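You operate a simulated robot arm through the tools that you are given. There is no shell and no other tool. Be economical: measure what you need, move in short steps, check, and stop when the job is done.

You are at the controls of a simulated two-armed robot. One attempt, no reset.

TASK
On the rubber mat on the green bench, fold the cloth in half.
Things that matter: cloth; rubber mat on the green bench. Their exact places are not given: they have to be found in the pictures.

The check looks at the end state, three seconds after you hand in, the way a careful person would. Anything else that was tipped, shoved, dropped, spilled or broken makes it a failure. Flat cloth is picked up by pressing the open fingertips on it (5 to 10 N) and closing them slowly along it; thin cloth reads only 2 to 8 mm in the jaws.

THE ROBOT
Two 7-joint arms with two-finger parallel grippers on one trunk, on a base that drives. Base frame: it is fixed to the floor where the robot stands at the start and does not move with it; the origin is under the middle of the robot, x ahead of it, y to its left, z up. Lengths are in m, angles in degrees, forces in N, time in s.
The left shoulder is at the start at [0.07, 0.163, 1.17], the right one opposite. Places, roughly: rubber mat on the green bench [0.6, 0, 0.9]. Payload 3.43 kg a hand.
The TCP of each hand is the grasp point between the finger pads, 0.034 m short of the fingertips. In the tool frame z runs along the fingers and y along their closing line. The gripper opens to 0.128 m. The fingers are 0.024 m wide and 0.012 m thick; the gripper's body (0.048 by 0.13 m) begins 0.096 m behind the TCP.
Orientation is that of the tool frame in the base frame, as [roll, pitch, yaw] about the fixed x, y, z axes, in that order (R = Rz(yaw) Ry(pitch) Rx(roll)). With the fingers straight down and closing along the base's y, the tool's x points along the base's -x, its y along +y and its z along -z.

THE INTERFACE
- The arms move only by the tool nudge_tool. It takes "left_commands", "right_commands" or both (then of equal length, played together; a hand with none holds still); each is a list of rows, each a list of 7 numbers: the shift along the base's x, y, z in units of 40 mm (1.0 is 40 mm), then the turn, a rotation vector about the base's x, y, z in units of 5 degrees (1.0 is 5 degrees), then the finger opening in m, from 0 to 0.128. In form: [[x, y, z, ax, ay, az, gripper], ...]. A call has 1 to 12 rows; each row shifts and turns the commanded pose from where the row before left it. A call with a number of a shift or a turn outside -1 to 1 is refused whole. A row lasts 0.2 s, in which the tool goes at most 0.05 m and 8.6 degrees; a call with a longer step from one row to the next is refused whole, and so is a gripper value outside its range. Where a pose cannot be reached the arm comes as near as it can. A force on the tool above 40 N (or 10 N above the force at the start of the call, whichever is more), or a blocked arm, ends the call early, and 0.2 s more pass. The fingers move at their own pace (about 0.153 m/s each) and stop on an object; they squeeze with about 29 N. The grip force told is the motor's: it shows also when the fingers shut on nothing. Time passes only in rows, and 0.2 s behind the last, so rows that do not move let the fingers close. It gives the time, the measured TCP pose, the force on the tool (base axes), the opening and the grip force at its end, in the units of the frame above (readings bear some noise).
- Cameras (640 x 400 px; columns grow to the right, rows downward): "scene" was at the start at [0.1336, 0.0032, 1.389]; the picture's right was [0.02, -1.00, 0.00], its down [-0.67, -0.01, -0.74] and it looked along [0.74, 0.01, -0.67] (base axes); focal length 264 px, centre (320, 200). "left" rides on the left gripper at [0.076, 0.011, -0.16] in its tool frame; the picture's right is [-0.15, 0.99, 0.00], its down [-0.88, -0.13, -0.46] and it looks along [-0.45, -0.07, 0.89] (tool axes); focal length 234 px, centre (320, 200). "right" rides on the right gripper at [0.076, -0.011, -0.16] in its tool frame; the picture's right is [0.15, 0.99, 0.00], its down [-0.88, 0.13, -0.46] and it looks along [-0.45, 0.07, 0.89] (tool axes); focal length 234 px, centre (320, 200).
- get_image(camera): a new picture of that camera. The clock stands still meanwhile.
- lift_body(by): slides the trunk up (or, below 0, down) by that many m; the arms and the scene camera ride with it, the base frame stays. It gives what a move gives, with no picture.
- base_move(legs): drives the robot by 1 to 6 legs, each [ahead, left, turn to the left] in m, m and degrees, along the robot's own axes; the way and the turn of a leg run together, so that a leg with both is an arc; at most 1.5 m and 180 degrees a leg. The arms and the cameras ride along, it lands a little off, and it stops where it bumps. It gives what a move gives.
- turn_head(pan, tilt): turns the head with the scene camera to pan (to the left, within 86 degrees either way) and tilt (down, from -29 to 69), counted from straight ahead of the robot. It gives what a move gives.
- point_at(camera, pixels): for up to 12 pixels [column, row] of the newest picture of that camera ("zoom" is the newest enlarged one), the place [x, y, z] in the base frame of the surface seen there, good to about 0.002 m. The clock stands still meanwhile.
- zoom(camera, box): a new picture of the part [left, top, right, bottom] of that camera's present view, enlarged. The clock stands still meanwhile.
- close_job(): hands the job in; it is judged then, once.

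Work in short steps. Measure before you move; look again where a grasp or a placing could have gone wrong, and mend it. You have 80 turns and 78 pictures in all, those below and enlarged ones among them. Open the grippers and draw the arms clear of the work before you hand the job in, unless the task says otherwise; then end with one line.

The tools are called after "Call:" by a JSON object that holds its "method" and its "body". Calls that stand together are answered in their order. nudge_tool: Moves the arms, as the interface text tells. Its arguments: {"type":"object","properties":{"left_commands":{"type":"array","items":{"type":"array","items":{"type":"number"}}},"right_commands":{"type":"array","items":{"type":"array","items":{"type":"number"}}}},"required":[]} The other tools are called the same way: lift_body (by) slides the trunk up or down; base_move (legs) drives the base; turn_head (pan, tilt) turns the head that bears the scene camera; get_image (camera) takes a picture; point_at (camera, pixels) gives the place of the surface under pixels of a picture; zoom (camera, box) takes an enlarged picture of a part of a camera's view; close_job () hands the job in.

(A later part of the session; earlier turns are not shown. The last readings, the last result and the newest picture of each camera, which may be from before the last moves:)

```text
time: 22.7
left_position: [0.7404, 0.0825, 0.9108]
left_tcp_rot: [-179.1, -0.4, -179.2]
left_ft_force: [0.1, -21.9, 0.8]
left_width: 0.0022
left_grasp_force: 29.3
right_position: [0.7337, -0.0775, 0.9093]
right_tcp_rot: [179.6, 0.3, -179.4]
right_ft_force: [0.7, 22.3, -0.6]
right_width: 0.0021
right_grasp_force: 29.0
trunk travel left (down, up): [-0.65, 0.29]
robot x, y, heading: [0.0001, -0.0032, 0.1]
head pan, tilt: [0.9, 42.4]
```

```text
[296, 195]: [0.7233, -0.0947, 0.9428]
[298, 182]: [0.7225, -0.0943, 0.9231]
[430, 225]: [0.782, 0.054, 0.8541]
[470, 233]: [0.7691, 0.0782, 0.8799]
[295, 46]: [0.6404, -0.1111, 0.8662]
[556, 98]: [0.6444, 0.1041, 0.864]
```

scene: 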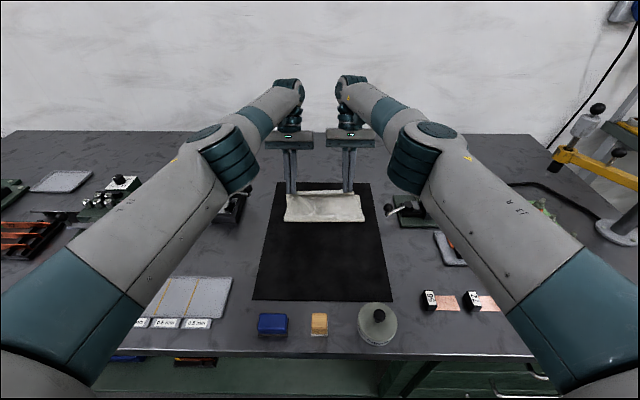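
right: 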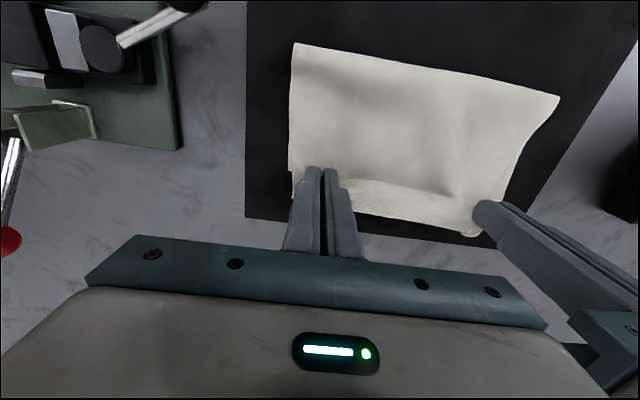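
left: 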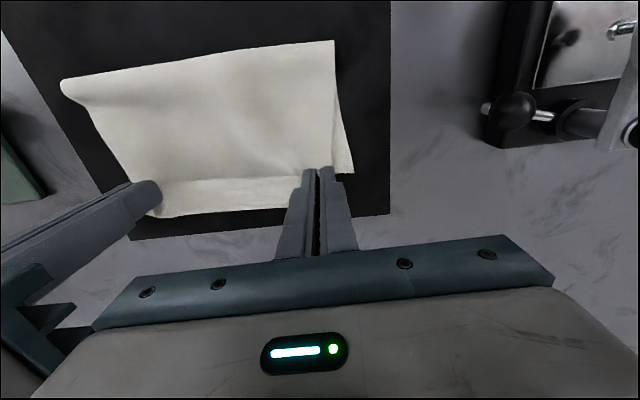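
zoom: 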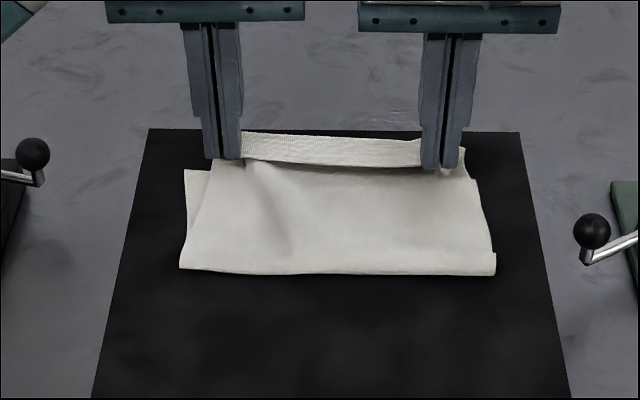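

Lower corners haven't moved, but the bend is at x≈0.638 and the held edge overhangs to 0.76, so I've gone about 27 mm too far. I pull back by that much while lowering to just above the lower layer.

Call:
{"method": "nudge_tool", "body": {"left_commands": [[-0.22, 0.04, -0.1, 0, 0, 0, 0], [-0.22, 0.04, -0.15, 0, 0, 0, 0], [-0.22, 0.03, -0.15, 0, 0, 0, 0], [0, 0, 0, 0, 0, 0, 0]], "right_commands": [[-0.24, 0.05, -0.1, 0, 0, 0, 0], [-0.24, 0.05, -0.13, 0, 0, 0, 0], [-0.24, 0.03, -0.13, 0, 0, 0, 0], [0, 0, 0, 0, 0, 0, 0]]}}

Call:
{"method": "zoom", "body": {"camera": "scene", "box": [240, 150, 400, 250]}}

Call:
{"method": "get_image", "body": {"camera": "left"}}

Call:
{"method": "get_image", "body": {"camera": "right"}}

```text
time: 23.7
left_position: [0.7158, 0.0889, 0.8954]
left_tcp_rot: [-179.2, -0.3, -179.2]
left_ft_force: [-0.4, -23.4, 0.3]
left_width: 0.0022
left_grasp_force: 29.2
right_position: [0.7032, -0.0733, 0.8953]
right_tcp_rot: [179.7, 0.0, -179.4]
right_ft_force: [0.4, 22.5, 0.6]
right_width: 0.0022
right_grasp_force: 28.8
trunk travel left (down, up): [-0.65, 0.29]
robot x, y, heading: [0.0018, 0.0001, -0.1]
head pan, tilt: [0.9, 42.4]
```

```text
4.00 times, centred on (320, 200) of scene
```

zoom: 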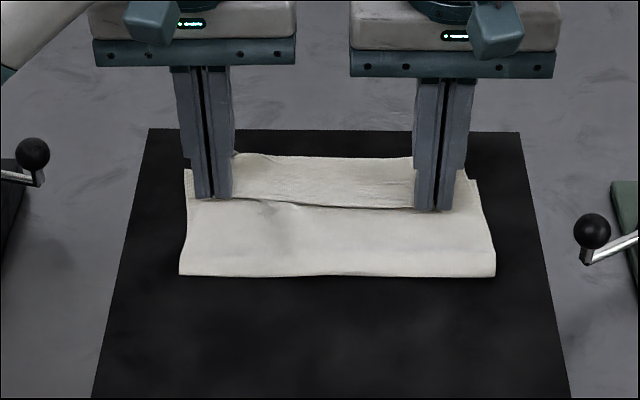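

```text
46 pictures are left
```

left: 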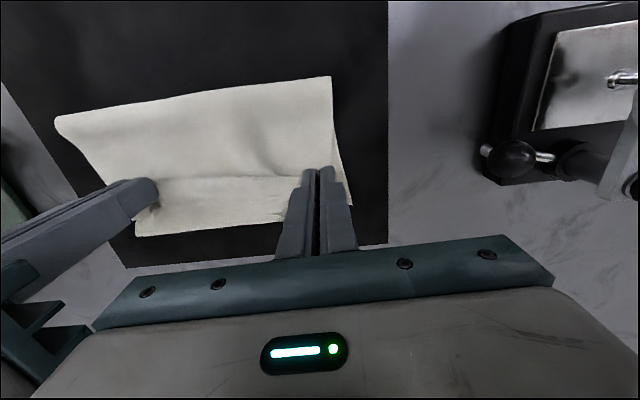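

```text
45 pictures are left
```

right: 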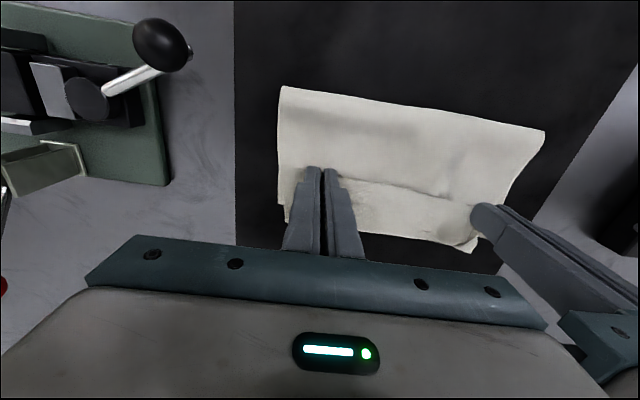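

A line runs from zoom (235,200) to (412,207): I measure heights on either side to tell whether it's the top layer's edge or a back-curled flap.

Call:
{"method": "point_at", "body": {"camera": "zoom", "pixels": [[320, 165], [320, 185], [320, 200], [320, 210], [320, 230], [320, 250], [320, 270], [250, 160], [400, 165], [470, 185], [190, 178]]}}

Call:
{"method": "zoom", "body": {"camera": "left", "box": [120, 80, 360, 250]}}

```text
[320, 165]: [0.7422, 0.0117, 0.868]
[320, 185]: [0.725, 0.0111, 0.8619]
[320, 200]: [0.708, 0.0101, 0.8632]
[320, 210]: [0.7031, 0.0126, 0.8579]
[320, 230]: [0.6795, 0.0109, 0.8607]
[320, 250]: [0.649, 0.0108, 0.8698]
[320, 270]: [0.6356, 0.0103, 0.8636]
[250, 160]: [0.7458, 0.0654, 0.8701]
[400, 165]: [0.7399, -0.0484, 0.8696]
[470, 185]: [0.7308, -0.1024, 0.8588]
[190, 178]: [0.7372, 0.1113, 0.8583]
```

```text
2.35 times, centred on (240, 165) of left
```

zoom: 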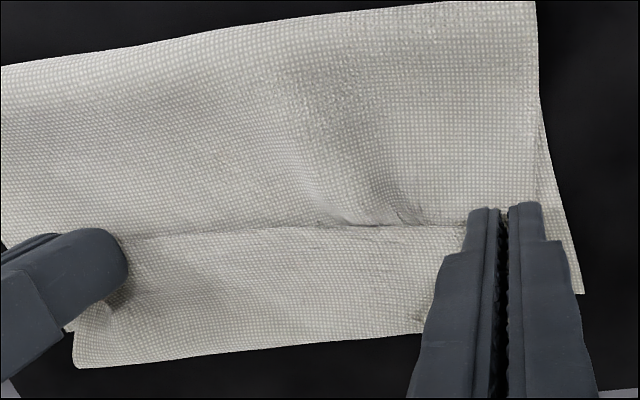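

The held edge is curled back as a ~37 mm flap (bend at x≈0.745). I release here, lift clear and see how it relaxes before mending.

Call:
{"method": "nudge_tool", "body": {"left_commands": [[0, -0.05, 0, 0, 0, 0, 0.01], [0, 0, 0, 0, 0, 0, 0.02], [0, 0, 0, 0, 0, 0, 0.03], [0, 0, 0.2, 0, 0, 0, 0.03], [0, 0, 0.5, 0, 0, 0, 0.03], [0, 0, 0.8, 0, 0, 0, 0.03], [-0.5, 0, 0.9, 0, 0, 0, 0.03], [-0.8, 0.3, 0.8, 0, 0, 0, 0.03], [-0.8, 0.5, 0, 0, 0, 0, 0.03]], "right_commands": [[0, 0.05, 0, 0, 0, 0, 0.01], [0, 0, 0, 0, 0, 0, 0.02], [0, 0, 0, 0, 0, 0, 0.03], [0, 0, 0.2, 0, 0, 0, 0.03], [0, 0, 0.5, 0, 0, 0, 0.03], [0, 0, 0.8, 0, 0, 0, 0.03], [-0.5, 0, 0.9, 0, 0, 0, 0.03], [-0.8, -0.3, 0.8, 0, 0, 0, 0.03], [-0.8, -0.5, 0, 0, 0, 0, 0.03]]}}

Call:
{"method": "zoom", "body": {"camera": "scene", "box": [240, 150, 400, 250]}}

Call:
{"method": "get_image", "body": {"camera": "left"}}

```text
time: 25.7
left_position: [0.6292, 0.1179, 1.0238]
left_tcp_rot: [-179.2, -0.3, -179.1]
left_ft_force: [-0.4, 0.0, 0.3]
left_width: 0.03
left_grasp_force: 0.1
right_position: [0.6182, -0.1047, 1.0252]
right_tcp_rot: [179.7, 0.1, -179.4]
right_ft_force: [-0.2, 0.0, -0.2]
right_width: 0.03
right_grasp_force: 0.1
trunk travel left (down, up): [-0.65, 0.29]
robot x, y, heading: [0.0012, -0.0022, -0.0]
head pan, tilt: [0.9, 42.4]
```

```text
4.00 times, centred on (320, 200) of scene
```

zoom: 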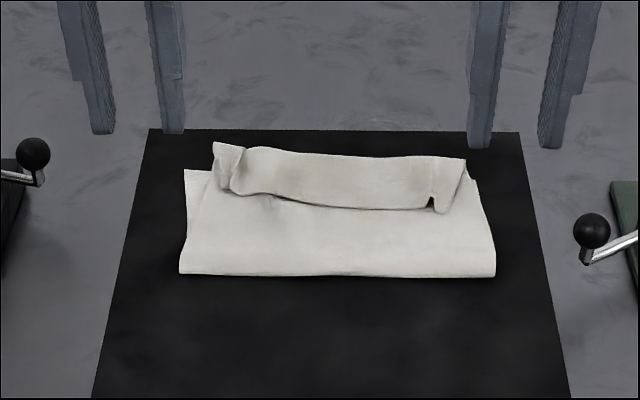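

```text
42 pictures are left
```

left: 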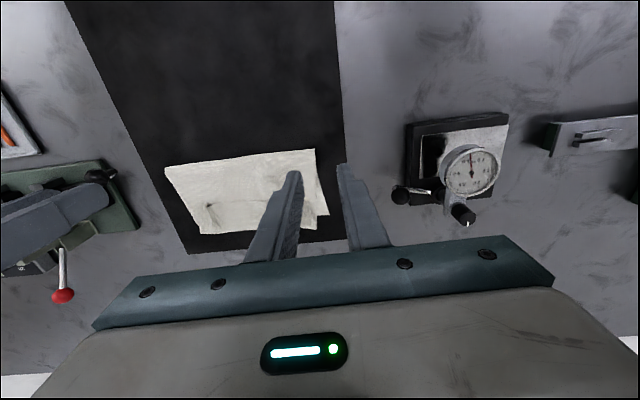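

The flap stays curled (edge at x≈0.705, loose corners raised). I'll plough it forward with open fingertips held ~4 mm above the mat, first coming down behind the flap's edge.

Call:
{"method": "nudge_tool", "body": {"left_commands": [[0.47, -0.36, -0.53, 0, 0, 0, 0.05], [0.47, -0.36, -0.53, 0, 0, 0, 0.05], [0.47, -0.36, -0.53, 0, 0, 0, 0.05], [0, 0, -0.8, 0, 0, 0, 0.05], [0, 0, -0.7, 0, 0, 0, 0.05], [0, 0, 0, 0, 0, 0, 0.05]], "right_commands": [[0.5, 0.25, -0.55, 0, 0, 0, 0.05], [0.5, 0.25, -0.55, 0, 0, 0, 0.05], [0.5, 0.25, -0.55, 0, 0, 0, 0.05], [0, 0, -0.8, 0, 0, 0, 0.05], [0, 0, -0.7, 0, 0, 0, 0.05], [0, 0, 0, 0, 0, 0, 0.05]]}}

Call:
{"method": "zoom", "body": {"camera": "scene", "box": [240, 150, 400, 250]}}

```text
time: 27.1
left_position: [0.6886, 0.074, 0.8993]
left_tcp_rot: [-179.1, -0.3, -179.3]
left_ft_force: [0.2, 0.0, 0.4]
left_width: 0.0498
left_grasp_force: 0.1
right_position: [0.68, -0.0732, 0.898]
right_tcp_rot: [179.6, 0.0, -179.7]
right_ft_force: [-0.6, 0.1, -0.2]
right_width: 0.0499
right_grasp_force: 0.1
trunk travel left (down, up): [-0.65, 0.29]
robot x, y, heading: [-0.0038, 0.0, 0.0]
head pan, tilt: [0.9, 42.4]
```

```text
4.00 times, centred on (320, 200) of scene
```

zoom: 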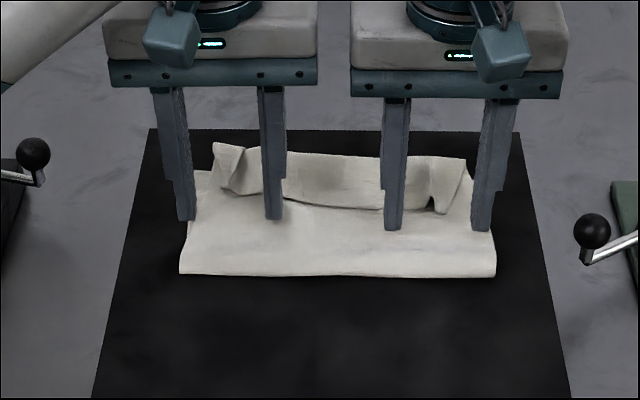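

The inner fingers sit just behind the flap's edge; the outer ones are wide of the corners, so I narrow to 26 mm, lower 5 mm and plough forward slowly, rising over the bend.

Call:
{"method": "nudge_tool", "body": {"left_commands": [[0, 0, -0.15, 0, 0, 0, 0.026], [0.25, 0, 0, 0, 0, 0, 0.026], [0.25, 0, 0, 0, 0, 0, 0.026], [0.25, 0, 0.02, 0, 0, 0, 0.026], [0.25, 0, 0.05, 0, 0, 0, 0.026], [0.25, 0, 0.08, 0, 0, 0, 0.026]], "right_commands": [[0, 0, -0.12, 0, 0, 0, 0.026], [0.25, 0, 0, 0, 0, 0, 0.026], [0.25, 0, 0, 0, 0, 0, 0.026], [0.25, 0, 0.02, 0, 0, 0, 0.026], [0.25, 0, 0.05, 0, 0, 0, 0.026], [0.25, 0, 0.08, 0, 0, 0, 0.026]]}}

Call:
{"method": "zoom", "body": {"camera": "scene", "box": [240, 150, 400, 250]}}

Call:
{"method": "get_image", "body": {"camera": "left"}}

```text
time: 28.5
left_position: [0.7386, 0.0744, 0.8992]
left_tcp_rot: [-179.2, -0.4, -179.2]
left_ft_force: [-0.6, -0.5, -0.2]
left_width: 0.0261
left_grasp_force: 0.1
right_position: [0.7315, -0.0728, 0.8987]
right_tcp_rot: [179.7, 0.1, -179.6]
right_ft_force: [0.4, 0.1, 0.0]
right_width: 0.0262
right_grasp_force: 0.0
trunk travel left (down, up): [-0.65, 0.29]
robot x, y, heading: [0.001, -0.0022, 0.1]
head pan, tilt: [0.9, 42.4]
```

```text
4.00 times, centred on (320, 200) of scene
```

zoom: 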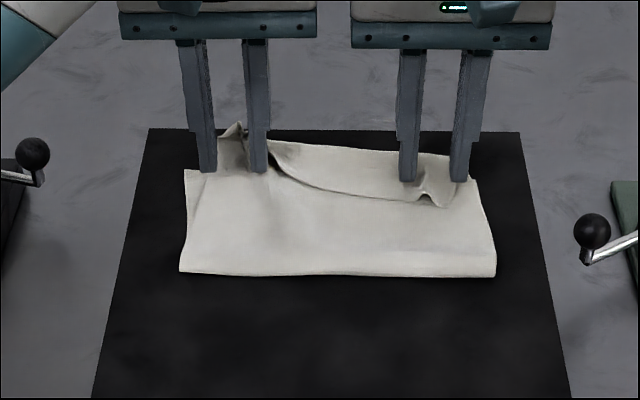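

```text
39 pictures are left
```

left: 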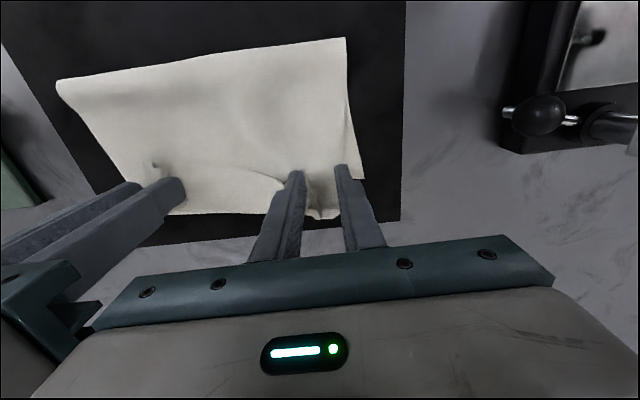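

The left fingers are lifting the flap; the right ones rode over it. Left continues forward past the bend while right lifts and returns behind the edge, coming down lower this time.

Call:
{"method": "nudge_tool", "body": {"left_commands": [[0.25, 0, 0.05, 0, 0, 0, 0.026], [0.25, 0, 0.05, 0, 0, 0, 0.026], [0.25, 0, 0, 0, 0, 0, 0.026], [0.25, 0, 0, 0, 0, 0, 0.026], [0.2, 0, 0, 0, 0, 0, 0.026], [0, 0, 0, 0, 0, 0, 0.026]], "right_commands": [[0, 0, 0.6, 0, 0, 0, 0.026], [-0.7, 0, 0, 0, 0, 0, 0.026], [-0.65, 0, 0, 0, 0, 0, 0.026], [0, 0, -0.4, 0, 0, 0, 0.026], [0, 0, -0.36, 0, 0, 0, 0.026], [0, 0, 0, 0, 0, 0, 0.026]]}}

Call:
{"method": "zoom", "body": {"camera": "scene", "box": [240, 150, 400, 250]}}

Call:
{"method": "get_image", "body": {"camera": "right"}}

```text
time: 29.9
left_position: [0.7868, 0.0754, 0.904]
left_tcp_rot: [-179.2, -0.3, -179.0]
left_ft_force: [0.2, 1.0, 0.5]
left_width: 0.026
left_grasp_force: 0.0
right_position: [0.6758, -0.0743, 0.8914]
right_tcp_rot: [179.7, 0.2, -179.6]
right_ft_force: [0.2, 1.1, 0.2]
right_width: 0.026
right_grasp_force: 0.0
trunk travel left (down, up): [-0.65, 0.29]
robot x, y, heading: [0.0015, 0.0018, -0.2]
head pan, tilt: [0.9, 42.4]
```

```text
4.00 times, centred on (320, 200) of scene
```

zoom: 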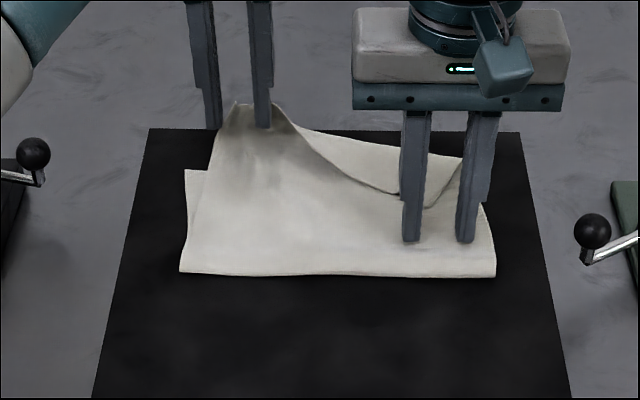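

```text
37 pictures are left
```

right: 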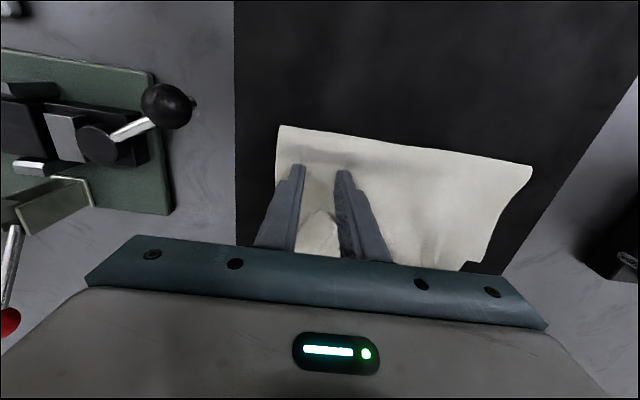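

The left end has flipped forward nicely. Now the right ploughs, 1 mm lower.

Call:
{"method": "nudge_tool", "body": {"left_commands": [[0, 0, 0, 0, 0, 0, 0.026], [0, 0, 0, 0, 0, 0, 0.026], [0, 0, 0, 0, 0, 0, 0.026], [0, 0, 0, 0, 0, 0, 0.026], [0, 0, 0, 0, 0, 0, 0.026], [0, 0, 0, 0, 0, 0, 0.026], [0, 0, 0, 0, 0, 0, 0.026]], "right_commands": [[0, 0, -0.025, 0, 0, 0, 0.026], [0.25, 0, 0, 0, 0, 0, 0.026], [0.25, 0, 0, 0, 0, 0, 0.026], [0.25, 0, 0, 0, 0, 0, 0.026], [0.25, 0, 0.02, 0, 0, 0, 0.026], [0.25, 0, 0.04, 0, 0, 0, 0.026], [0.25, 0, 0.08, 0, 0, 0, 0.026]]}}

Call:
{"method": "zoom", "body": {"camera": "scene", "box": [240, 150, 400, 250]}}

```text
time: 31.5
left_position: [0.7867, 0.0743, 0.9039]
left_tcp_rot: [-179.2, -0.3, -179.1]
left_ft_force: [0.3, -0.1, 0.5]
left_width: 0.0261
left_grasp_force: 0.1
right_position: [0.737, -0.0725, 0.8972]
right_tcp_rot: [179.7, 0.0, -179.6]
right_ft_force: [0.6, -0.3, 0.6]
right_width: 0.0258
right_grasp_force: 0.0
trunk travel left (down, up): [-0.65, 0.29]
robot x, y, heading: [0.0003, 0.0, 0.2]
head pan, tilt: [0.9, 42.4]
```

```text
4.00 times, centred on (320, 200) of scene
```

zoom: 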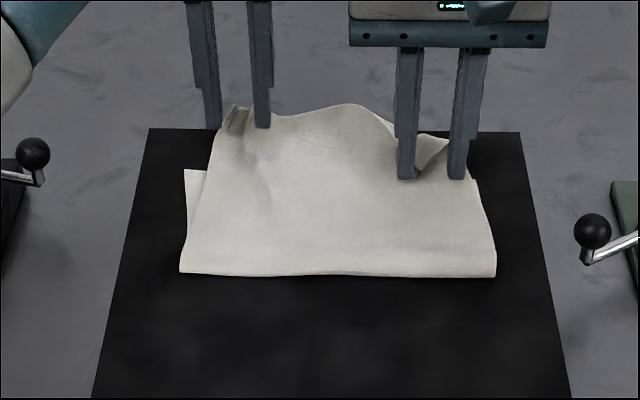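

That worked: the flap is turning over all across. I carry the right on forward to finish.

Call:
{"method": "nudge_tool", "body": {"left_commands": [[0, 0, 0, 0, 0, 0, 0.026], [0, 0, 0, 0, 0, 0, 0.026], [0, 0, 0, 0, 0, 0, 0.026], [0, 0, 0, 0, 0, 0, 0.026], [0, 0, 0, 0, 0, 0, 0.026]], "right_commands": [[0.25, 0, 0.05, 0, 0, 0, 0.026], [0.25, 0, 0.05, 0, 0, 0, 0.026], [0.25, 0, 0, 0, 0, 0, 0.026], [0.25, 0, 0, 0, 0, 0, 0.026], [0, 0, 0, 0, 0, 0, 0.026]]}}

Call:
{"method": "zoom", "body": {"camera": "scene", "box": [240, 150, 400, 250]}}

Call:
{"method": "get_image", "body": {"camera": "right"}}

Call:
{"method": "get_image", "body": {"camera": "left"}}

```text
time: 32.7
left_position: [0.7857, 0.0749, 0.904]
left_tcp_rot: [-179.2, -0.3, -179.1]
left_ft_force: [0.2, -0.1, -0.3]
left_width: 0.0261
left_grasp_force: 0.1
right_position: [0.7757, -0.0733, 0.901]
right_tcp_rot: [179.6, 0.1, -179.6]
right_ft_force: [0.0, -0.5, 0.1]
right_width: 0.0261
right_grasp_force: 0.0
trunk travel left (down, up): [-0.65, 0.29]
robot x, y, heading: [0.0006, -0.0014, 0.1]
head pan, tilt: [0.9, 42.4]
```

```text
4.00 times, centred on (320, 200) of scene
```

zoom: 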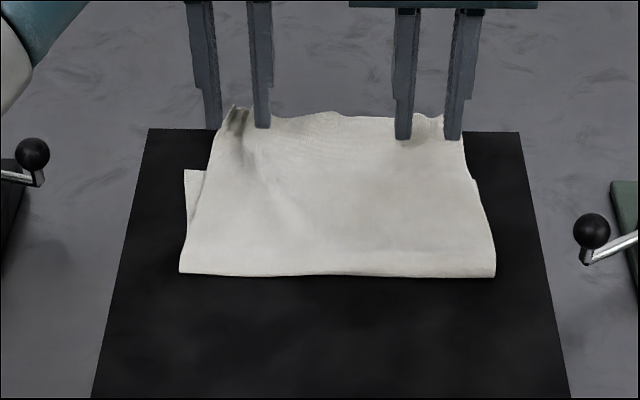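

```text
34 pictures are left
```

right: 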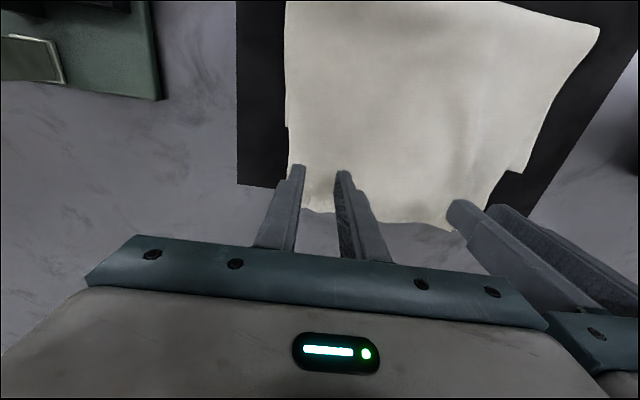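

```text
33 pictures are left
```

left: 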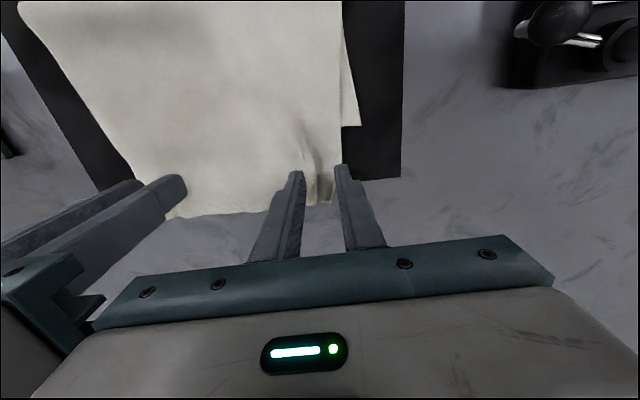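

The flap is fully opened forward now. I measure where the top edge lies, to grip it here and pull it back over the lower edge.

Call:
{"method": "point_at", "body": {"camera": "left", "pixels": [[320, 200], [310, 203], [328, 200], [250, 208], [200, 213], [355, 122], [325, 170]]}}

Call:
{"method": "point_at", "body": {"camera": "right", "pixels": [[305, 206], [325, 208], [400, 218], [440, 225], [292, 160], [320, 180]]}}

Call:
{"method": "point_at", "body": {"camera": "zoom", "pixels": [[190, 178], [182, 268], [340, 270], [492, 272], [230, 115], [225, 135], [330, 120], [425, 125], [445, 118]]}}

```text
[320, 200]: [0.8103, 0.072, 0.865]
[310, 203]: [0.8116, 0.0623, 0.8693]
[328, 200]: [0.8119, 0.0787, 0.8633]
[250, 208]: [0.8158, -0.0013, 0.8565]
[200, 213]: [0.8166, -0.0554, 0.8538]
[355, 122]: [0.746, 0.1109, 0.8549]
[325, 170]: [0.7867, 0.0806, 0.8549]
```

```text
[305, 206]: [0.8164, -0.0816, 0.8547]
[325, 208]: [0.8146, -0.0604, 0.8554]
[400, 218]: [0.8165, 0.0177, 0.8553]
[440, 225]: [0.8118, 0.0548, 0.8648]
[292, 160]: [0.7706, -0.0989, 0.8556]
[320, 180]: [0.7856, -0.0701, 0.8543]
```

```text
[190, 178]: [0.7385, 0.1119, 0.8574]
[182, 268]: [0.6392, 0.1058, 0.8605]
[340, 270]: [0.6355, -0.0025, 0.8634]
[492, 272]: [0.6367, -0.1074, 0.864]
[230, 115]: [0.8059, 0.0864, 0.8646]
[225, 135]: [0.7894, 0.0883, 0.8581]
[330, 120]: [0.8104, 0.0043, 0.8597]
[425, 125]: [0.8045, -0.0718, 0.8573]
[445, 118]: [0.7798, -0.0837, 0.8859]
```

Top edge lies at x≈0.812, fold at 0.635, so the top layer must come back about 70 mm. I open to 36 mm around the corner ridges, move 8 mm forward and lower to the cloth.

Call:
{"method": "nudge_tool", "body": {"left_commands": [[0.2, 0, 0, 0, 0, 0, 0.036], [0, 0, -0.3, 0, 0, 0, 0.036], [0, 0, -0.06, 0, 0, 0, 0.036], [0, 0, 0, 0, 0, 0, 0.036]], "right_commands": [[0.4, 0, 0, 0, 0, 0, 0.036], [0, 0, -0.25, 0, 0, 0, 0.036], [0, 0, -0.04, 0, 0, 0, 0.036], [0, 0, 0, 0, 0, 0, 0.036]]}}

Call:
{"method": "nudge_tool", "body": {"left_commands": [[0, 0, -0.03, 0, 0, 0, 0.036], [0, 0, 0, 0, 0, 0, 0.036]], "right_commands": [[0, 0, -0.03, 0, 0, 0, 0.036], [0, 0, 0, 0, 0, 0, 0.036]]}}

```text
time: 33.7
left_position: [0.7941, 0.0741, 0.8897]
left_tcp_rot: [-179.1, -0.4, -179.1]
left_ft_force: [0.2, 0.2, 1.0]
left_width: 0.036
left_grasp_force: 0.2
right_position: [0.7925, -0.073, 0.8898]
right_tcp_rot: [179.7, 0.1, -179.6]
right_ft_force: [0.6, 0.3, 0.3]
right_width: 0.0357
right_grasp_force: 0.1
trunk travel left (down, up): [-0.65, 0.29]
robot x, y, heading: [0.0033, 0.0007, -0.1]
head pan, tilt: [0.9, 42.4]
```

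```text
time: 34.3
left_position: [0.7947, 0.0761, 0.8886]
left_tcp_rot: [-179.2, -0.3, -179.2]
left_ft_force: [1.0, -0.5, 1.7]
left_width: 0.0355
left_grasp_force: 0.0
right_position: [0.7933, -0.0731, 0.8887]
right_tcp_rot: [179.7, 0.2, -179.6]
right_ft_force: [2.3, 0.2, 4.3]
right_width: 0.0358
right_grasp_force: 0.1
trunk travel left (down, up): [-0.65, 0.29]
robot x, y, heading: [0.004, -0.0009, 0.1]
head pan, tilt: [0.9, 42.4]
```

Light contact (1.7 and 4.3 N). A touch more on the left, then close slowly.

Call:
{"method": "nudge_tool", "body": {"left_commands": [[0, 0, -0.025, 0, 0, 0, 0.036], [0, 0, 0, 0, 0, 0, 0.03], [0, 0, 0, 0, 0, 0, 0.025], [0, 0, 0, 0, 0, 0, 0.02], [0, 0, 0, 0, 0, 0, 0.015], [0, 0, 0, 0, 0, 0, 0.01], [0, 0, 0, 0, 0, 0, 0.005], [0, 0, 0, 0, 0, 0, 0], [0, 0, 0, 0, 0, 0, 0]], "right_commands": [[0, 0, -0.01, 0, 0, 0, 0.036], [0, 0, 0, 0, 0, 0, 0.03], [0, 0, 0, 0, 0, 0, 0.025], [0, 0, 0, 0, 0, 0, 0.02], [0, 0, 0, 0, 0, 0, 0.015], [0, 0, 0, 0, 0, 0, 0.01], [0, 0, 0, 0, 0, 0, 0.005], [0, 0, 0, 0, 0, 0, 0], [0, 0, 0, 0, 0, 0, 0]]}}

Call:
{"method": "nudge_tool", "body": {"left_commands": [[0, -0.03, 0.2, 0, 0, 0, 0], [-0.2, 0, 0.2, 0, 0, 0, 0]], "right_commands": [[0, 0.03, 0.2, 0, 0, 0, 0], [-0.2, 0, 0.2, 0, 0, 0, 0]]}}

Call:
{"method": "zoom", "body": {"camera": "scene", "box": [240, 150, 400, 250]}}

Call:
{"method": "get_image", "body": {"camera": "left"}}

Call:
{"method": "get_image", "body": {"camera": "right"}}

```text
time: 36.3
left_position: [0.7932, 0.0744, 0.8899]
left_tcp_rot: [-179.0, -0.3, -179.4]
left_ft_force: [-0.1, -26.7, 8.3]
left_width: 0.0038
left_grasp_force: 29.3
right_position: [0.7895, -0.0699, 0.8885]
right_tcp_rot: [179.4, 0.1, -179.4]
right_ft_force: [1.6, 27.8, 3.6]
right_width: 0.0022
right_grasp_force: 29.2
trunk travel left (down, up): [-0.65, 0.29]
robot x, y, heading: [-0.0003, 0.0026, 0.0]
head pan, tilt: [0.9, 42.4]
```

```text
time: 36.9
left_position: [0.7845, 0.0729, 0.902]
left_tcp_rot: [-179.1, -0.3, -179.3]
left_ft_force: [-0.5, -23.8, 1.1]
left_width: 0.0042
left_grasp_force: 29.1
right_position: [0.7832, -0.0691, 0.9058]
right_tcp_rot: [179.6, 0.1, -179.5]
right_ft_force: [-0.1, 24.5, -0.6]
right_width: 0.0022
right_grasp_force: 29.4
trunk travel left (down, up): [-0.65, 0.29]
robot x, y, heading: [-0.0004, -0.0016, 0.1]
head pan, tilt: [0.9, 42.4]
```

```text
4.00 times, centred on (320, 200) of scene
```

zoom: 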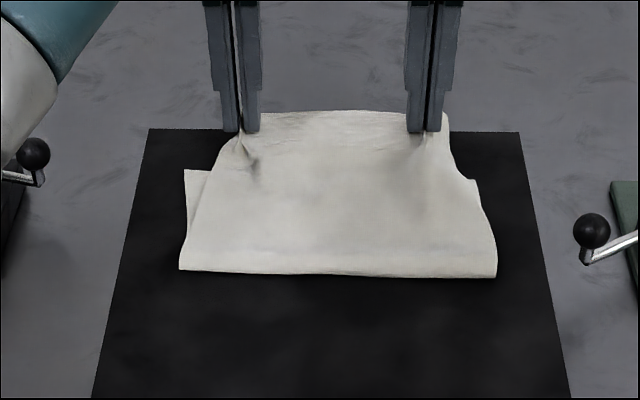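

```text
31 pictures are left
```

left: 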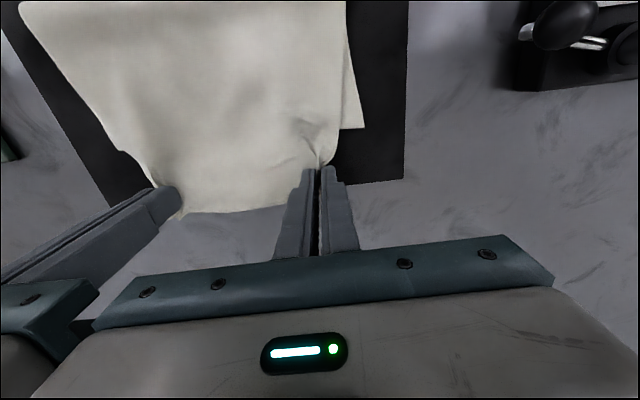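

```text
30 pictures are left
```

right: 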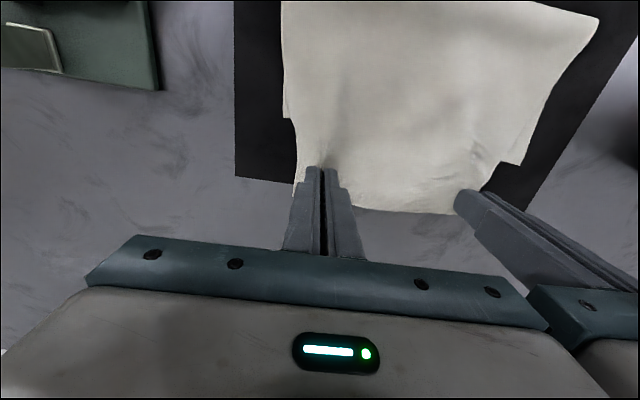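

Held well with the edge pointing the right way. I lift it up and back to let the fold roll to x≈0.60, then look before laying it down again.

Call:
{"method": "nudge_tool", "body": {"left_commands": [[-0.5, 0.02, 0.42, 0, 0, 0, 0], [-0.5, 0, 0.42, 0, 0, 0, 0], [-0.5, 0, 0.42, 0, 0, 0, 0], [-0.5, 0, 0.42, 0, 0, 0, 0], [-0.5, 0, 0.42, 0, 0, 0, 0], [-0.5, 0, 0.42, 0, 0, 0, 0], [0, 0, 0, 0, 0, 0, 0], [0, 0, 0, 0, 0, 0, 0]], "right_commands": [[-0.52, 0.02, 0.39, 0, 0, 0, 0], [-0.52, 0, 0.39, 0, 0, 0, 0], [-0.52, 0, 0.39, 0, 0, 0, 0], [-0.52, 0, 0.39, 0, 0, 0, 0], [-0.52, 0, 0.39, 0, 0, 0, 0], [-0.52, 0, 0.39, 0, 0, 0, 0], [0, 0, 0, 0, 0, 0, 0], [0, 0, 0, 0, 0, 0, 0]]}}

Call:
{"method": "zoom", "body": {"camera": "scene", "box": [240, 150, 400, 250]}}

Call:
{"method": "point_at", "body": {"camera": "zoom", "pixels": [[320, 280], [320, 290], [320, 300], [320, 310], [190, 280], [490, 285], [320, 240], [188, 175]]}}

```text
time: 38.7
left_position: [0.6646, 0.074, 1.0045]
left_tcp_rot: [-179.0, -0.2, -179.3]
left_ft_force: [-1.7, -30.6, -2.5]
left_width: 0.0049
left_grasp_force: 29.4
right_position: [0.6589, -0.0715, 0.9969]
right_tcp_rot: [179.3, 0.2, -179.6]
right_ft_force: [1.0, 31.1, 1.8]
right_width: 0.0025
right_grasp_force: 28.5
trunk travel left (down, up): [-0.65, 0.29]
robot x, y, heading: [-0.0002, 0.0021, -0.2]
head pan, tilt: [0.9, 42.4]
```

```text
4.00 times, centred on (320, 200) of scene
```

zoom: 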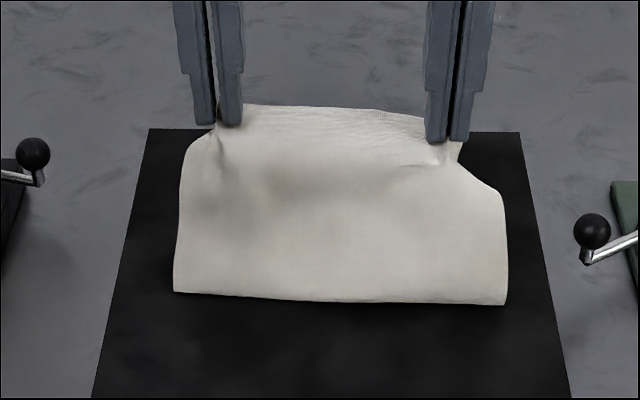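

```text
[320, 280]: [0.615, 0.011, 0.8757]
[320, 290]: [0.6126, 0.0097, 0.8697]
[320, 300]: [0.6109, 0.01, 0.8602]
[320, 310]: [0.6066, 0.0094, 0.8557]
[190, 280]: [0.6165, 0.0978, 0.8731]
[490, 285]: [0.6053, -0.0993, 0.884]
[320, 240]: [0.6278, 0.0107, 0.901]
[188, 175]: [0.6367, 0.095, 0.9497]
```

Fold now rolls at x≈0.61. I go 20 mm further back to settle it, then arc forward and down onto the far edge.

Call:
{"method": "nudge_tool", "body": {"left_commands": [[-0.25, 0, -0.1, 0, 0, 0, 0], [-0.25, 0, -0.1, 0, 0, 0, 0], [0, 0, 0, 0, 0, 0, 0], [0.3, 0, -0.2, 0, 0, 0, 0], [0.4, 0, -0.3, 0, 0, 0, 0], [0.4, 0, -0.4, 0, 0, 0, 0], [0.4, 0, -0.5, 0, 0, 0, 0], [0.3, 0, -0.5, 0, 0, 0, 0], [0.27, 0, -0.5, 0, 0, 0, 0], [0, 0, 0, 0, 0, 0, 0]], "right_commands": [[-0.25, 0, 0, 0, 0, 0, 0], [-0.25, 0, 0, 0, 0, 0, 0], [0, 0, 0, 0, 0, 0, 0], [0.3, 0, -0.2, 0, 0, 0, 0], [0.4, 0, -0.3, 0, 0, 0, 0], [0.4, 0, -0.4, 0, 0, 0, 0], [0.4, 0, -0.5, 0, 0, 0, 0], [0.3, 0, -0.5, 0, 0, 0, 0], [0.17, 0, -0.5, 0, 0, 0, 0], [0, 0, 0, 0, 0, 0, 0]]}}

Call:
{"method": "zoom", "body": {"camera": "scene", "box": [240, 150, 400, 250]}}

Call:
{"method": "get_image", "body": {"camera": "left"}}

Call:
{"method": "get_image", "body": {"camera": "right"}}

```text
time: 40.9
left_position: [0.7278, 0.0739, 0.9012]
left_tcp_rot: [-179.1, -0.3, -179.2]
left_ft_force: [-1.9, -30.7, 0.8]
left_width: 0.0047
left_grasp_force: 28.8
right_position: [0.718, -0.0714, 0.902]
right_tcp_rot: [179.5, 0.3, -179.4]
right_ft_force: [2.3, 30.6, -0.4]
right_width: 0.0027
right_grasp_force: 28.9
trunk travel left (down, up): [-0.65, 0.29]
robot x, y, heading: [-0.0003, -0.0011, -0.1]
head pan, tilt: [0.9, 42.4]
```

```text
4.00 times, centred on (320, 200) of scene
```

zoom: 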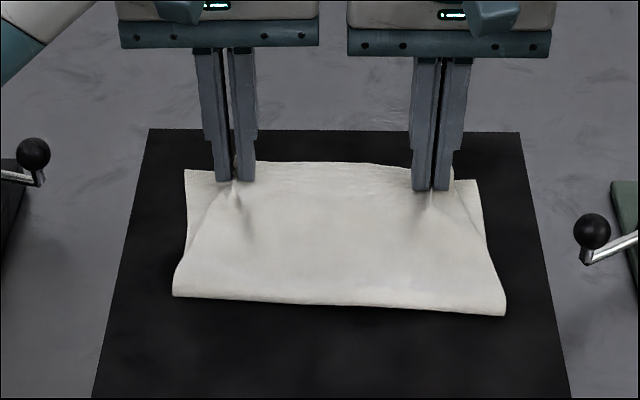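

```text
27 pictures are left
```

left: 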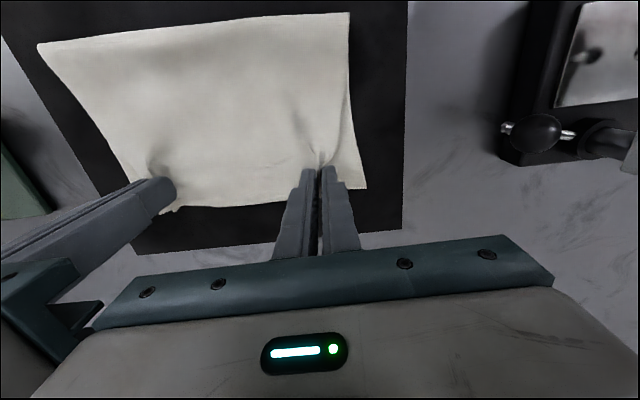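

```text
26 pictures are left
```

right: 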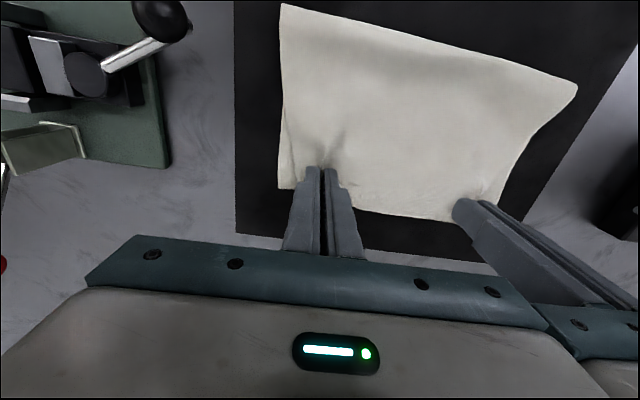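

The edges now lie over the far edge with the fold near x≈0.605. I lower until light contact so that opening the fingers spreads the pinch ridges flat.

Call:
{"method": "nudge_tool", "body": {"left_commands": [[0, 0, -0.17, 0, 0, 0, 0], [0, 0, -0.06, 0, 0, 0, 0], [0, 0, 0, 0, 0, 0, 0]], "right_commands": [[0, 0, -0.19, 0, 0, 0, 0], [0, 0, -0.06, 0, 0, 0, 0], [0, 0, 0, 0, 0, 0, 0]]}}

```text
time: 41.7
left_position: [0.7267, 0.0744, 0.8916]
left_tcp_rot: [-179.1, -0.3, -179.4]
left_ft_force: [-1.8, -29.1, 0.3]
left_width: 0.0045
left_grasp_force: 28.9
right_position: [0.7195, -0.0707, 0.8921]
right_tcp_rot: [179.5, 0.2, -179.6]
right_ft_force: [2.4, 29.1, 1.8]
right_width: 0.0025
right_grasp_force: 29.1
trunk travel left (down, up): [-0.65, 0.29]
robot x, y, heading: [-0.0037, 0.0008, -0.1]
head pan, tilt: [0.9, 42.4]
```

I open slowly with a small outward shift so the outer finger spreads the corner, then lift straight up.

Call:
{"method": "nudge_tool", "body": {"left_commands": [[0, 0, 0, 0, 0, 0, 0.006], [0, 0.05, -0.02, 0, 0, 0, 0.012], [0, 0.08, 0, 0, 0, 0, 0.02], [0, 0.08, 0, 0, 0, 0, 0.028], [0, 0.08, 0, 0, 0, 0, 0.036], [0, 0, 0.2, 0, 0, 0, 0.036], [0, 0, 0.5, 0, 0, 0, 0.036], [0, 0, 0.9, 0, 0, 0, 0.036], [-0.5, 0.4, 0.9, 0, 0, 0, 0.036], [-0.7, 0.5, 0.7, 0, 0, 0, 0.036]], "right_commands": [[0, 0, 0, 0, 0, 0, 0.006], [0, -0.05, -0.02, 0, 0, 0, 0.012], [0, -0.08, 0, 0, 0, 0, 0.02], [0, -0.08, 0, 0, 0, 0, 0.028], [0, -0.08, 0, 0, 0, 0, 0.036], [0, 0, 0.2, 0, 0, 0, 0.036], [0, 0, 0.5, 0, 0, 0, 0.036], [0, 0, 0.9, 0, 0, 0, 0.036], [-0.5, -0.4, 0.9, 0, 0, 0, 0.036], [-0.7, -0.5, 0.7, 0, 0, 0, 0.036]]}}

Call:
{"method": "zoom", "body": {"camera": "scene", "box": [240, 150, 400, 250]}}

Call:
{"method": "get_image", "body": {"camera": "left"}}

Call:
{"method": "get_image", "body": {"camera": "right"}}

```text
time: 43.9
left_position: [0.6778, 0.1231, 1.0201]
left_tcp_rot: [-179.3, -0.3, -179.0]
left_ft_force: [-1.5, 0.3, -0.7]
left_width: 0.0359
left_grasp_force: 0.0
right_position: [0.6698, -0.1199, 1.0197]
right_tcp_rot: [179.7, 0.2, -179.5]
right_ft_force: [0.0, 0.1, -0.2]
right_width: 0.0359
right_grasp_force: 0.0
trunk travel left (down, up): [-0.65, 0.29]
robot x, y, heading: [-0.0002, 0.0014, 0.4]
head pan, tilt: [0.9, 42.4]
```

```text
4.00 times, centred on (320, 200) of scene
```

zoom: 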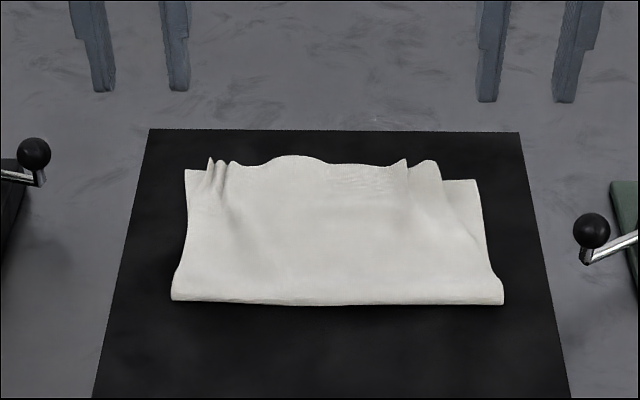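

```text
24 pictures are left
```

left: 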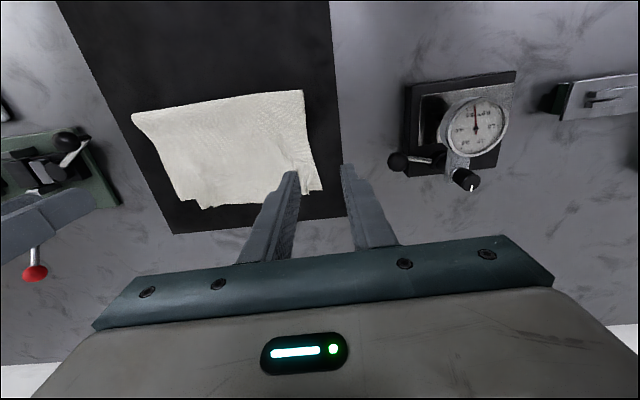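

```text
23 pictures are left
```

right: 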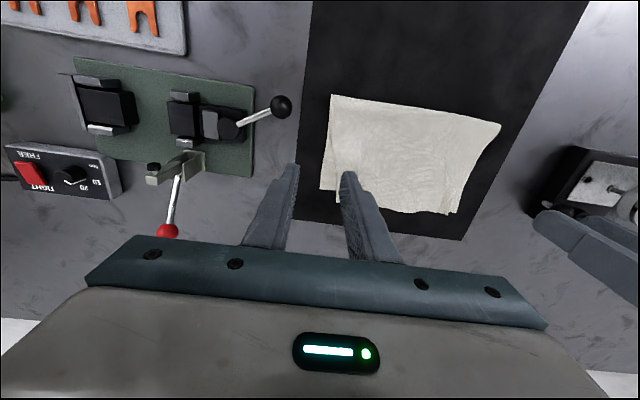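

The fold is good: remaining are small ridges at the two far corners, with the right top corner ~20 mm inside the lower one. I measure.

Call:
{"method": "point_at", "body": {"camera": "zoom", "pixels": [[190, 175], [208, 172], [222, 170], [236, 170], [295, 160], [345, 167], [400, 166], [425, 168], [440, 185], [472, 185], [178, 296], [495, 300]]}}

Call:
{"method": "zoom", "body": {"camera": "right", "box": [300, 80, 520, 230]}}

Call:
{"method": "zoom", "body": {"camera": "left", "box": [120, 80, 340, 230]}}

```text
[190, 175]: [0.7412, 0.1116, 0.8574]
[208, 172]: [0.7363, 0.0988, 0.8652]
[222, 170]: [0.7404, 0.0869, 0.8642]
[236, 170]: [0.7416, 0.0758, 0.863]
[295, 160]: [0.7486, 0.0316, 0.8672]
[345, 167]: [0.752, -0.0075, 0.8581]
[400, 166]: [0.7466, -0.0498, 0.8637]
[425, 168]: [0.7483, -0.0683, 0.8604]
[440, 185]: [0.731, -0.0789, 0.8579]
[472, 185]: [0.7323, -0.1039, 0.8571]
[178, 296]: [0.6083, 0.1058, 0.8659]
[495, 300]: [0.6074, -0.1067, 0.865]
```

```text
2.67 times, centred on (410, 155) of right
```

zoom: 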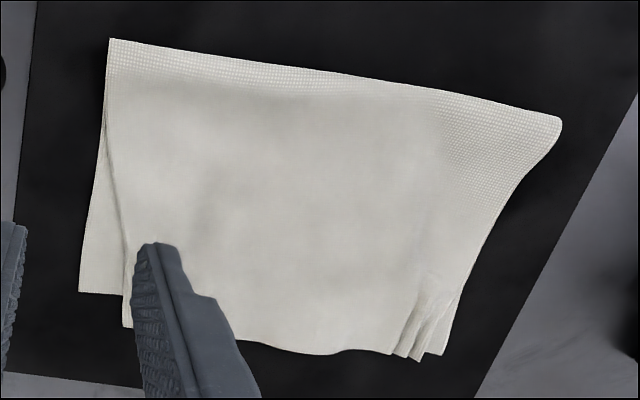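

```text
2.67 times, centred on (230, 155) of left
```

zoom: 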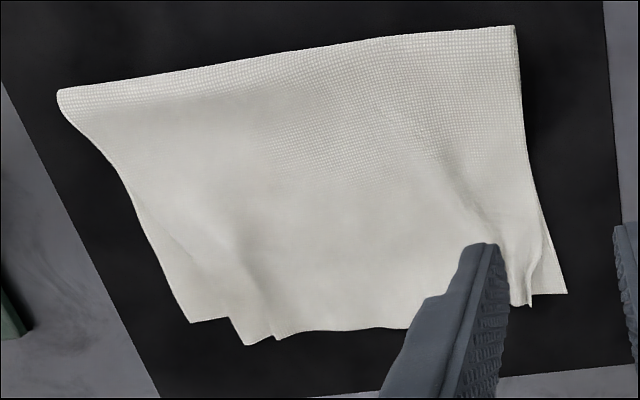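

I try smoothing: closed fingertips pressed lightly on each far corner region of the top layer, then drawn outward. First come down to just above it.

Call:
{"method": "nudge_tool", "body": {"left_commands": [[0.31, -0.23, -0.5, 0, 0, 0, 0], [0.31, -0.23, -0.6, 0, 0, 0, 0], [0.31, -0.23, -0.9, 0, 0, 0, 0], [0.31, -0.23, -0.9, 0, 0, 0, 0], [0, 0, -0.2, 0, 0, 0, 0], [0, 0, 0, 0, 0, 0, 0]], "right_commands": [[0.33, 0.32, -0.5, 0, 0, 0, 0], [0.33, 0.32, -0.6, 0, 0, 0, 0], [0.33, 0.32, -0.9, 0, 0, 0, 0], [0.33, 0.32, -0.9, 0, 0, 0, 0], [0, 0, -0.2, 0, 0, 0, 0], [0, 0, 0, 0, 0, 0, 0]]}}

Call:
{"method": "nudge_tool", "body": {"left_commands": [[0, 0, -0.05, 0, 0, 0, 0], [0, 0, 0, 0, 0, 0, 0]], "right_commands": [[0, 0, -0.05, 0, 0, 0, 0], [0, 0, 0, 0, 0, 0, 0]]}}

```text
time: 45.3
left_position: [0.7302, 0.0842, 0.894]
left_tcp_rot: [-179.1, -0.3, -179.1]
left_ft_force: [0.2, -0.3, -0.6]
left_width: 0.0
left_grasp_force: 28.8
right_position: [0.7244, -0.0674, 0.8937]
right_tcp_rot: [179.7, -0.1, -179.6]
right_ft_force: [-0.6, 0.1, 0.5]
right_width: 0.0
right_grasp_force: 29.2
trunk travel left (down, up): [-0.65, 0.29]
robot x, y, heading: [-0.0026, 0.0022, -0.1]
head pan, tilt: [0.9, 42.4]
```

```text
time: 45.9
left_position: [0.7303, 0.0848, 0.8908]
left_tcp_rot: [-179.2, -0.3, -179.1]
left_ft_force: [-0.1, 0.2, 0.1]
left_width: 0.0002
left_grasp_force: 29.5
right_position: [0.7229, -0.0676, 0.8925]
right_tcp_rot: [179.6, 0.1, -179.7]
right_ft_force: [0.7, -0.8, 0.6]
right_width: 0.0
right_grasp_force: 28.7
trunk travel left (down, up): [-0.65, 0.29]
robot x, y, heading: [0.0015, 0.002, 0.1]
head pan, tilt: [0.9, 42.4]
```

No force yet; I lower 1.6 mm more.

Call:
{"method": "nudge_tool", "body": {"left_commands": [[0, 0, -0.03, 0, 0, 0, 0], [0, 0, 0, 0, 0, 0, 0]], "right_commands": [[0, 0, -0.04, 0, 0, 0, 0], [0, 0, 0, 0, 0, 0, 0]]}}

```text
time: 46.5
left_position: [0.73, 0.086, 0.8893]
left_tcp_rot: [-179.2, -0.2, -179.1]
left_ft_force: [-0.6, -0.2, 1.1]
left_width: 0.0
left_grasp_force: 29.2
right_position: [0.7229, -0.0668, 0.8903]
right_tcp_rot: [179.6, 0.1, -179.6]
right_ft_force: [-0.4, 0.0, 0.9]
right_width: 0.0003
right_grasp_force: 28.4
trunk travel left (down, up): [-0.65, 0.29]
robot x, y, heading: [-0.0028, -0.0027, 0.2]
head pan, tilt: [0.9, 42.4]
```

Just touching (~1 N). A hair more pressure, then draw outward: left 14 mm, right 22 mm, then lift.

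Call:
{"method": "nudge_tool", "body": {"left_commands": [[0, 0, -0.015, 0, 0, 0, 0], [0, 0.07, 0, 0, 0, 0, 0], [0, 0.07, 0, 0, 0, 0, 0], [0, 0.07, 0, 0, 0, 0, 0], [0, 0.07, 0, 0, 0, 0, 0], [0, 0.07, 0, 0, 0, 0, 0], [0, 0, 0.5, 0, 0, 0, 0], [0, 0, 0.9, 0, 0, 0, 0], [-0.5, 0.5, 0.9, 0, 0, 0, 0]], "right_commands": [[0, 0, -0.015, 0, 0, 0, 0], [0, -0.11, 0, 0, 0, 0, 0], [0, -0.11, 0, 0, 0, 0, 0], [0, -0.11, 0, 0, 0, 0, 0], [0, -0.11, 0, 0, 0, 0, 0], [0, -0.11, 0, 0, 0, 0, 0], [0, 0, 0.5, 0, 0, 0, 0], [0, 0, 0.9, 0, 0, 0, 0], [-0.5, -0.5, 0.9, 0, 0, 0, 0]]}}

Call:
{"method": "zoom", "body": {"camera": "scene", "box": [240, 150, 400, 250]}}

```text
time: 48.5
left_position: [0.7063, 0.1173, 0.9834]
left_tcp_rot: [-179.2, -0.1, -179.1]
left_ft_force: [-0.5, 0.1, 0.0]
left_width: 0.0
left_grasp_force: 28.6
right_position: [0.7006, -0.1102, 0.9847]
right_tcp_rot: [179.7, 0.1, -179.5]
right_ft_force: [0.1, 0.5, 0.9]
right_width: 0.0
right_grasp_force: 29.2
trunk travel left (down, up): [-0.65, 0.29]
robot x, y, heading: [-0.0011, 0.0027, 0.2]
head pan, tilt: [0.9, 42.4]
```

```text
4.00 times, centred on (320, 200) of scene
```

zoom: 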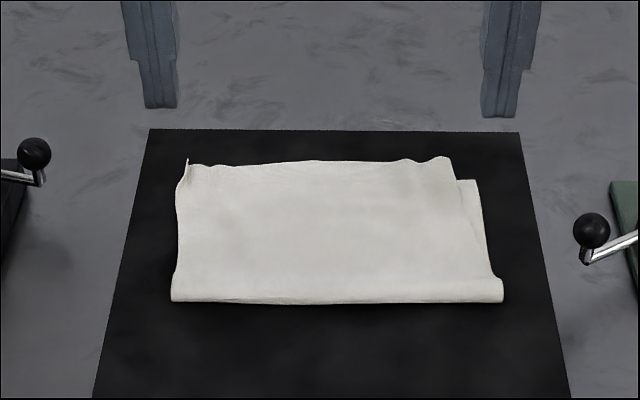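

Much flatter. The right top corner still sits ~12 mm inside and a little beyond the lower edge, so I repeat the right stroke, outward and slightly back.

Call:
{"method": "nudge_tool", "body": {"right_commands": [[0.33, 0.4, -0.5, 0, 0, 0, 0], [0.33, 0.4, -0.5, 0, 0, 0, 0], [0, 0, -0.7, 0, 0, 0, 0], [0, 0, -0.55, 0, 0, 0, 0], [0, 0, -0.1, 0, 0, 0, 0], [0, 0, 0, 0, 0, 0, 0]]}}

```text
time: 49.9
left_position: [0.7102, 0.1188, 0.9825]
left_tcp_rot: [-179.2, -0.2, -179.2]
left_ft_force: [0.5, 0.3, -0.7]
left_width: 0.0
left_grasp_force: 29.3
right_position: [0.7293, -0.0795, 0.8893]
right_tcp_rot: [179.6, 0.2, -179.6]
right_ft_force: [0.4, -2.1, 9.3]
right_width: 0.0
right_grasp_force: 28.5
trunk travel left (down, up): [-0.65, 0.29]
robot x, y, heading: [0.0011, 0.0015, -0.3]
head pan, tilt: [0.9, 42.4]
```

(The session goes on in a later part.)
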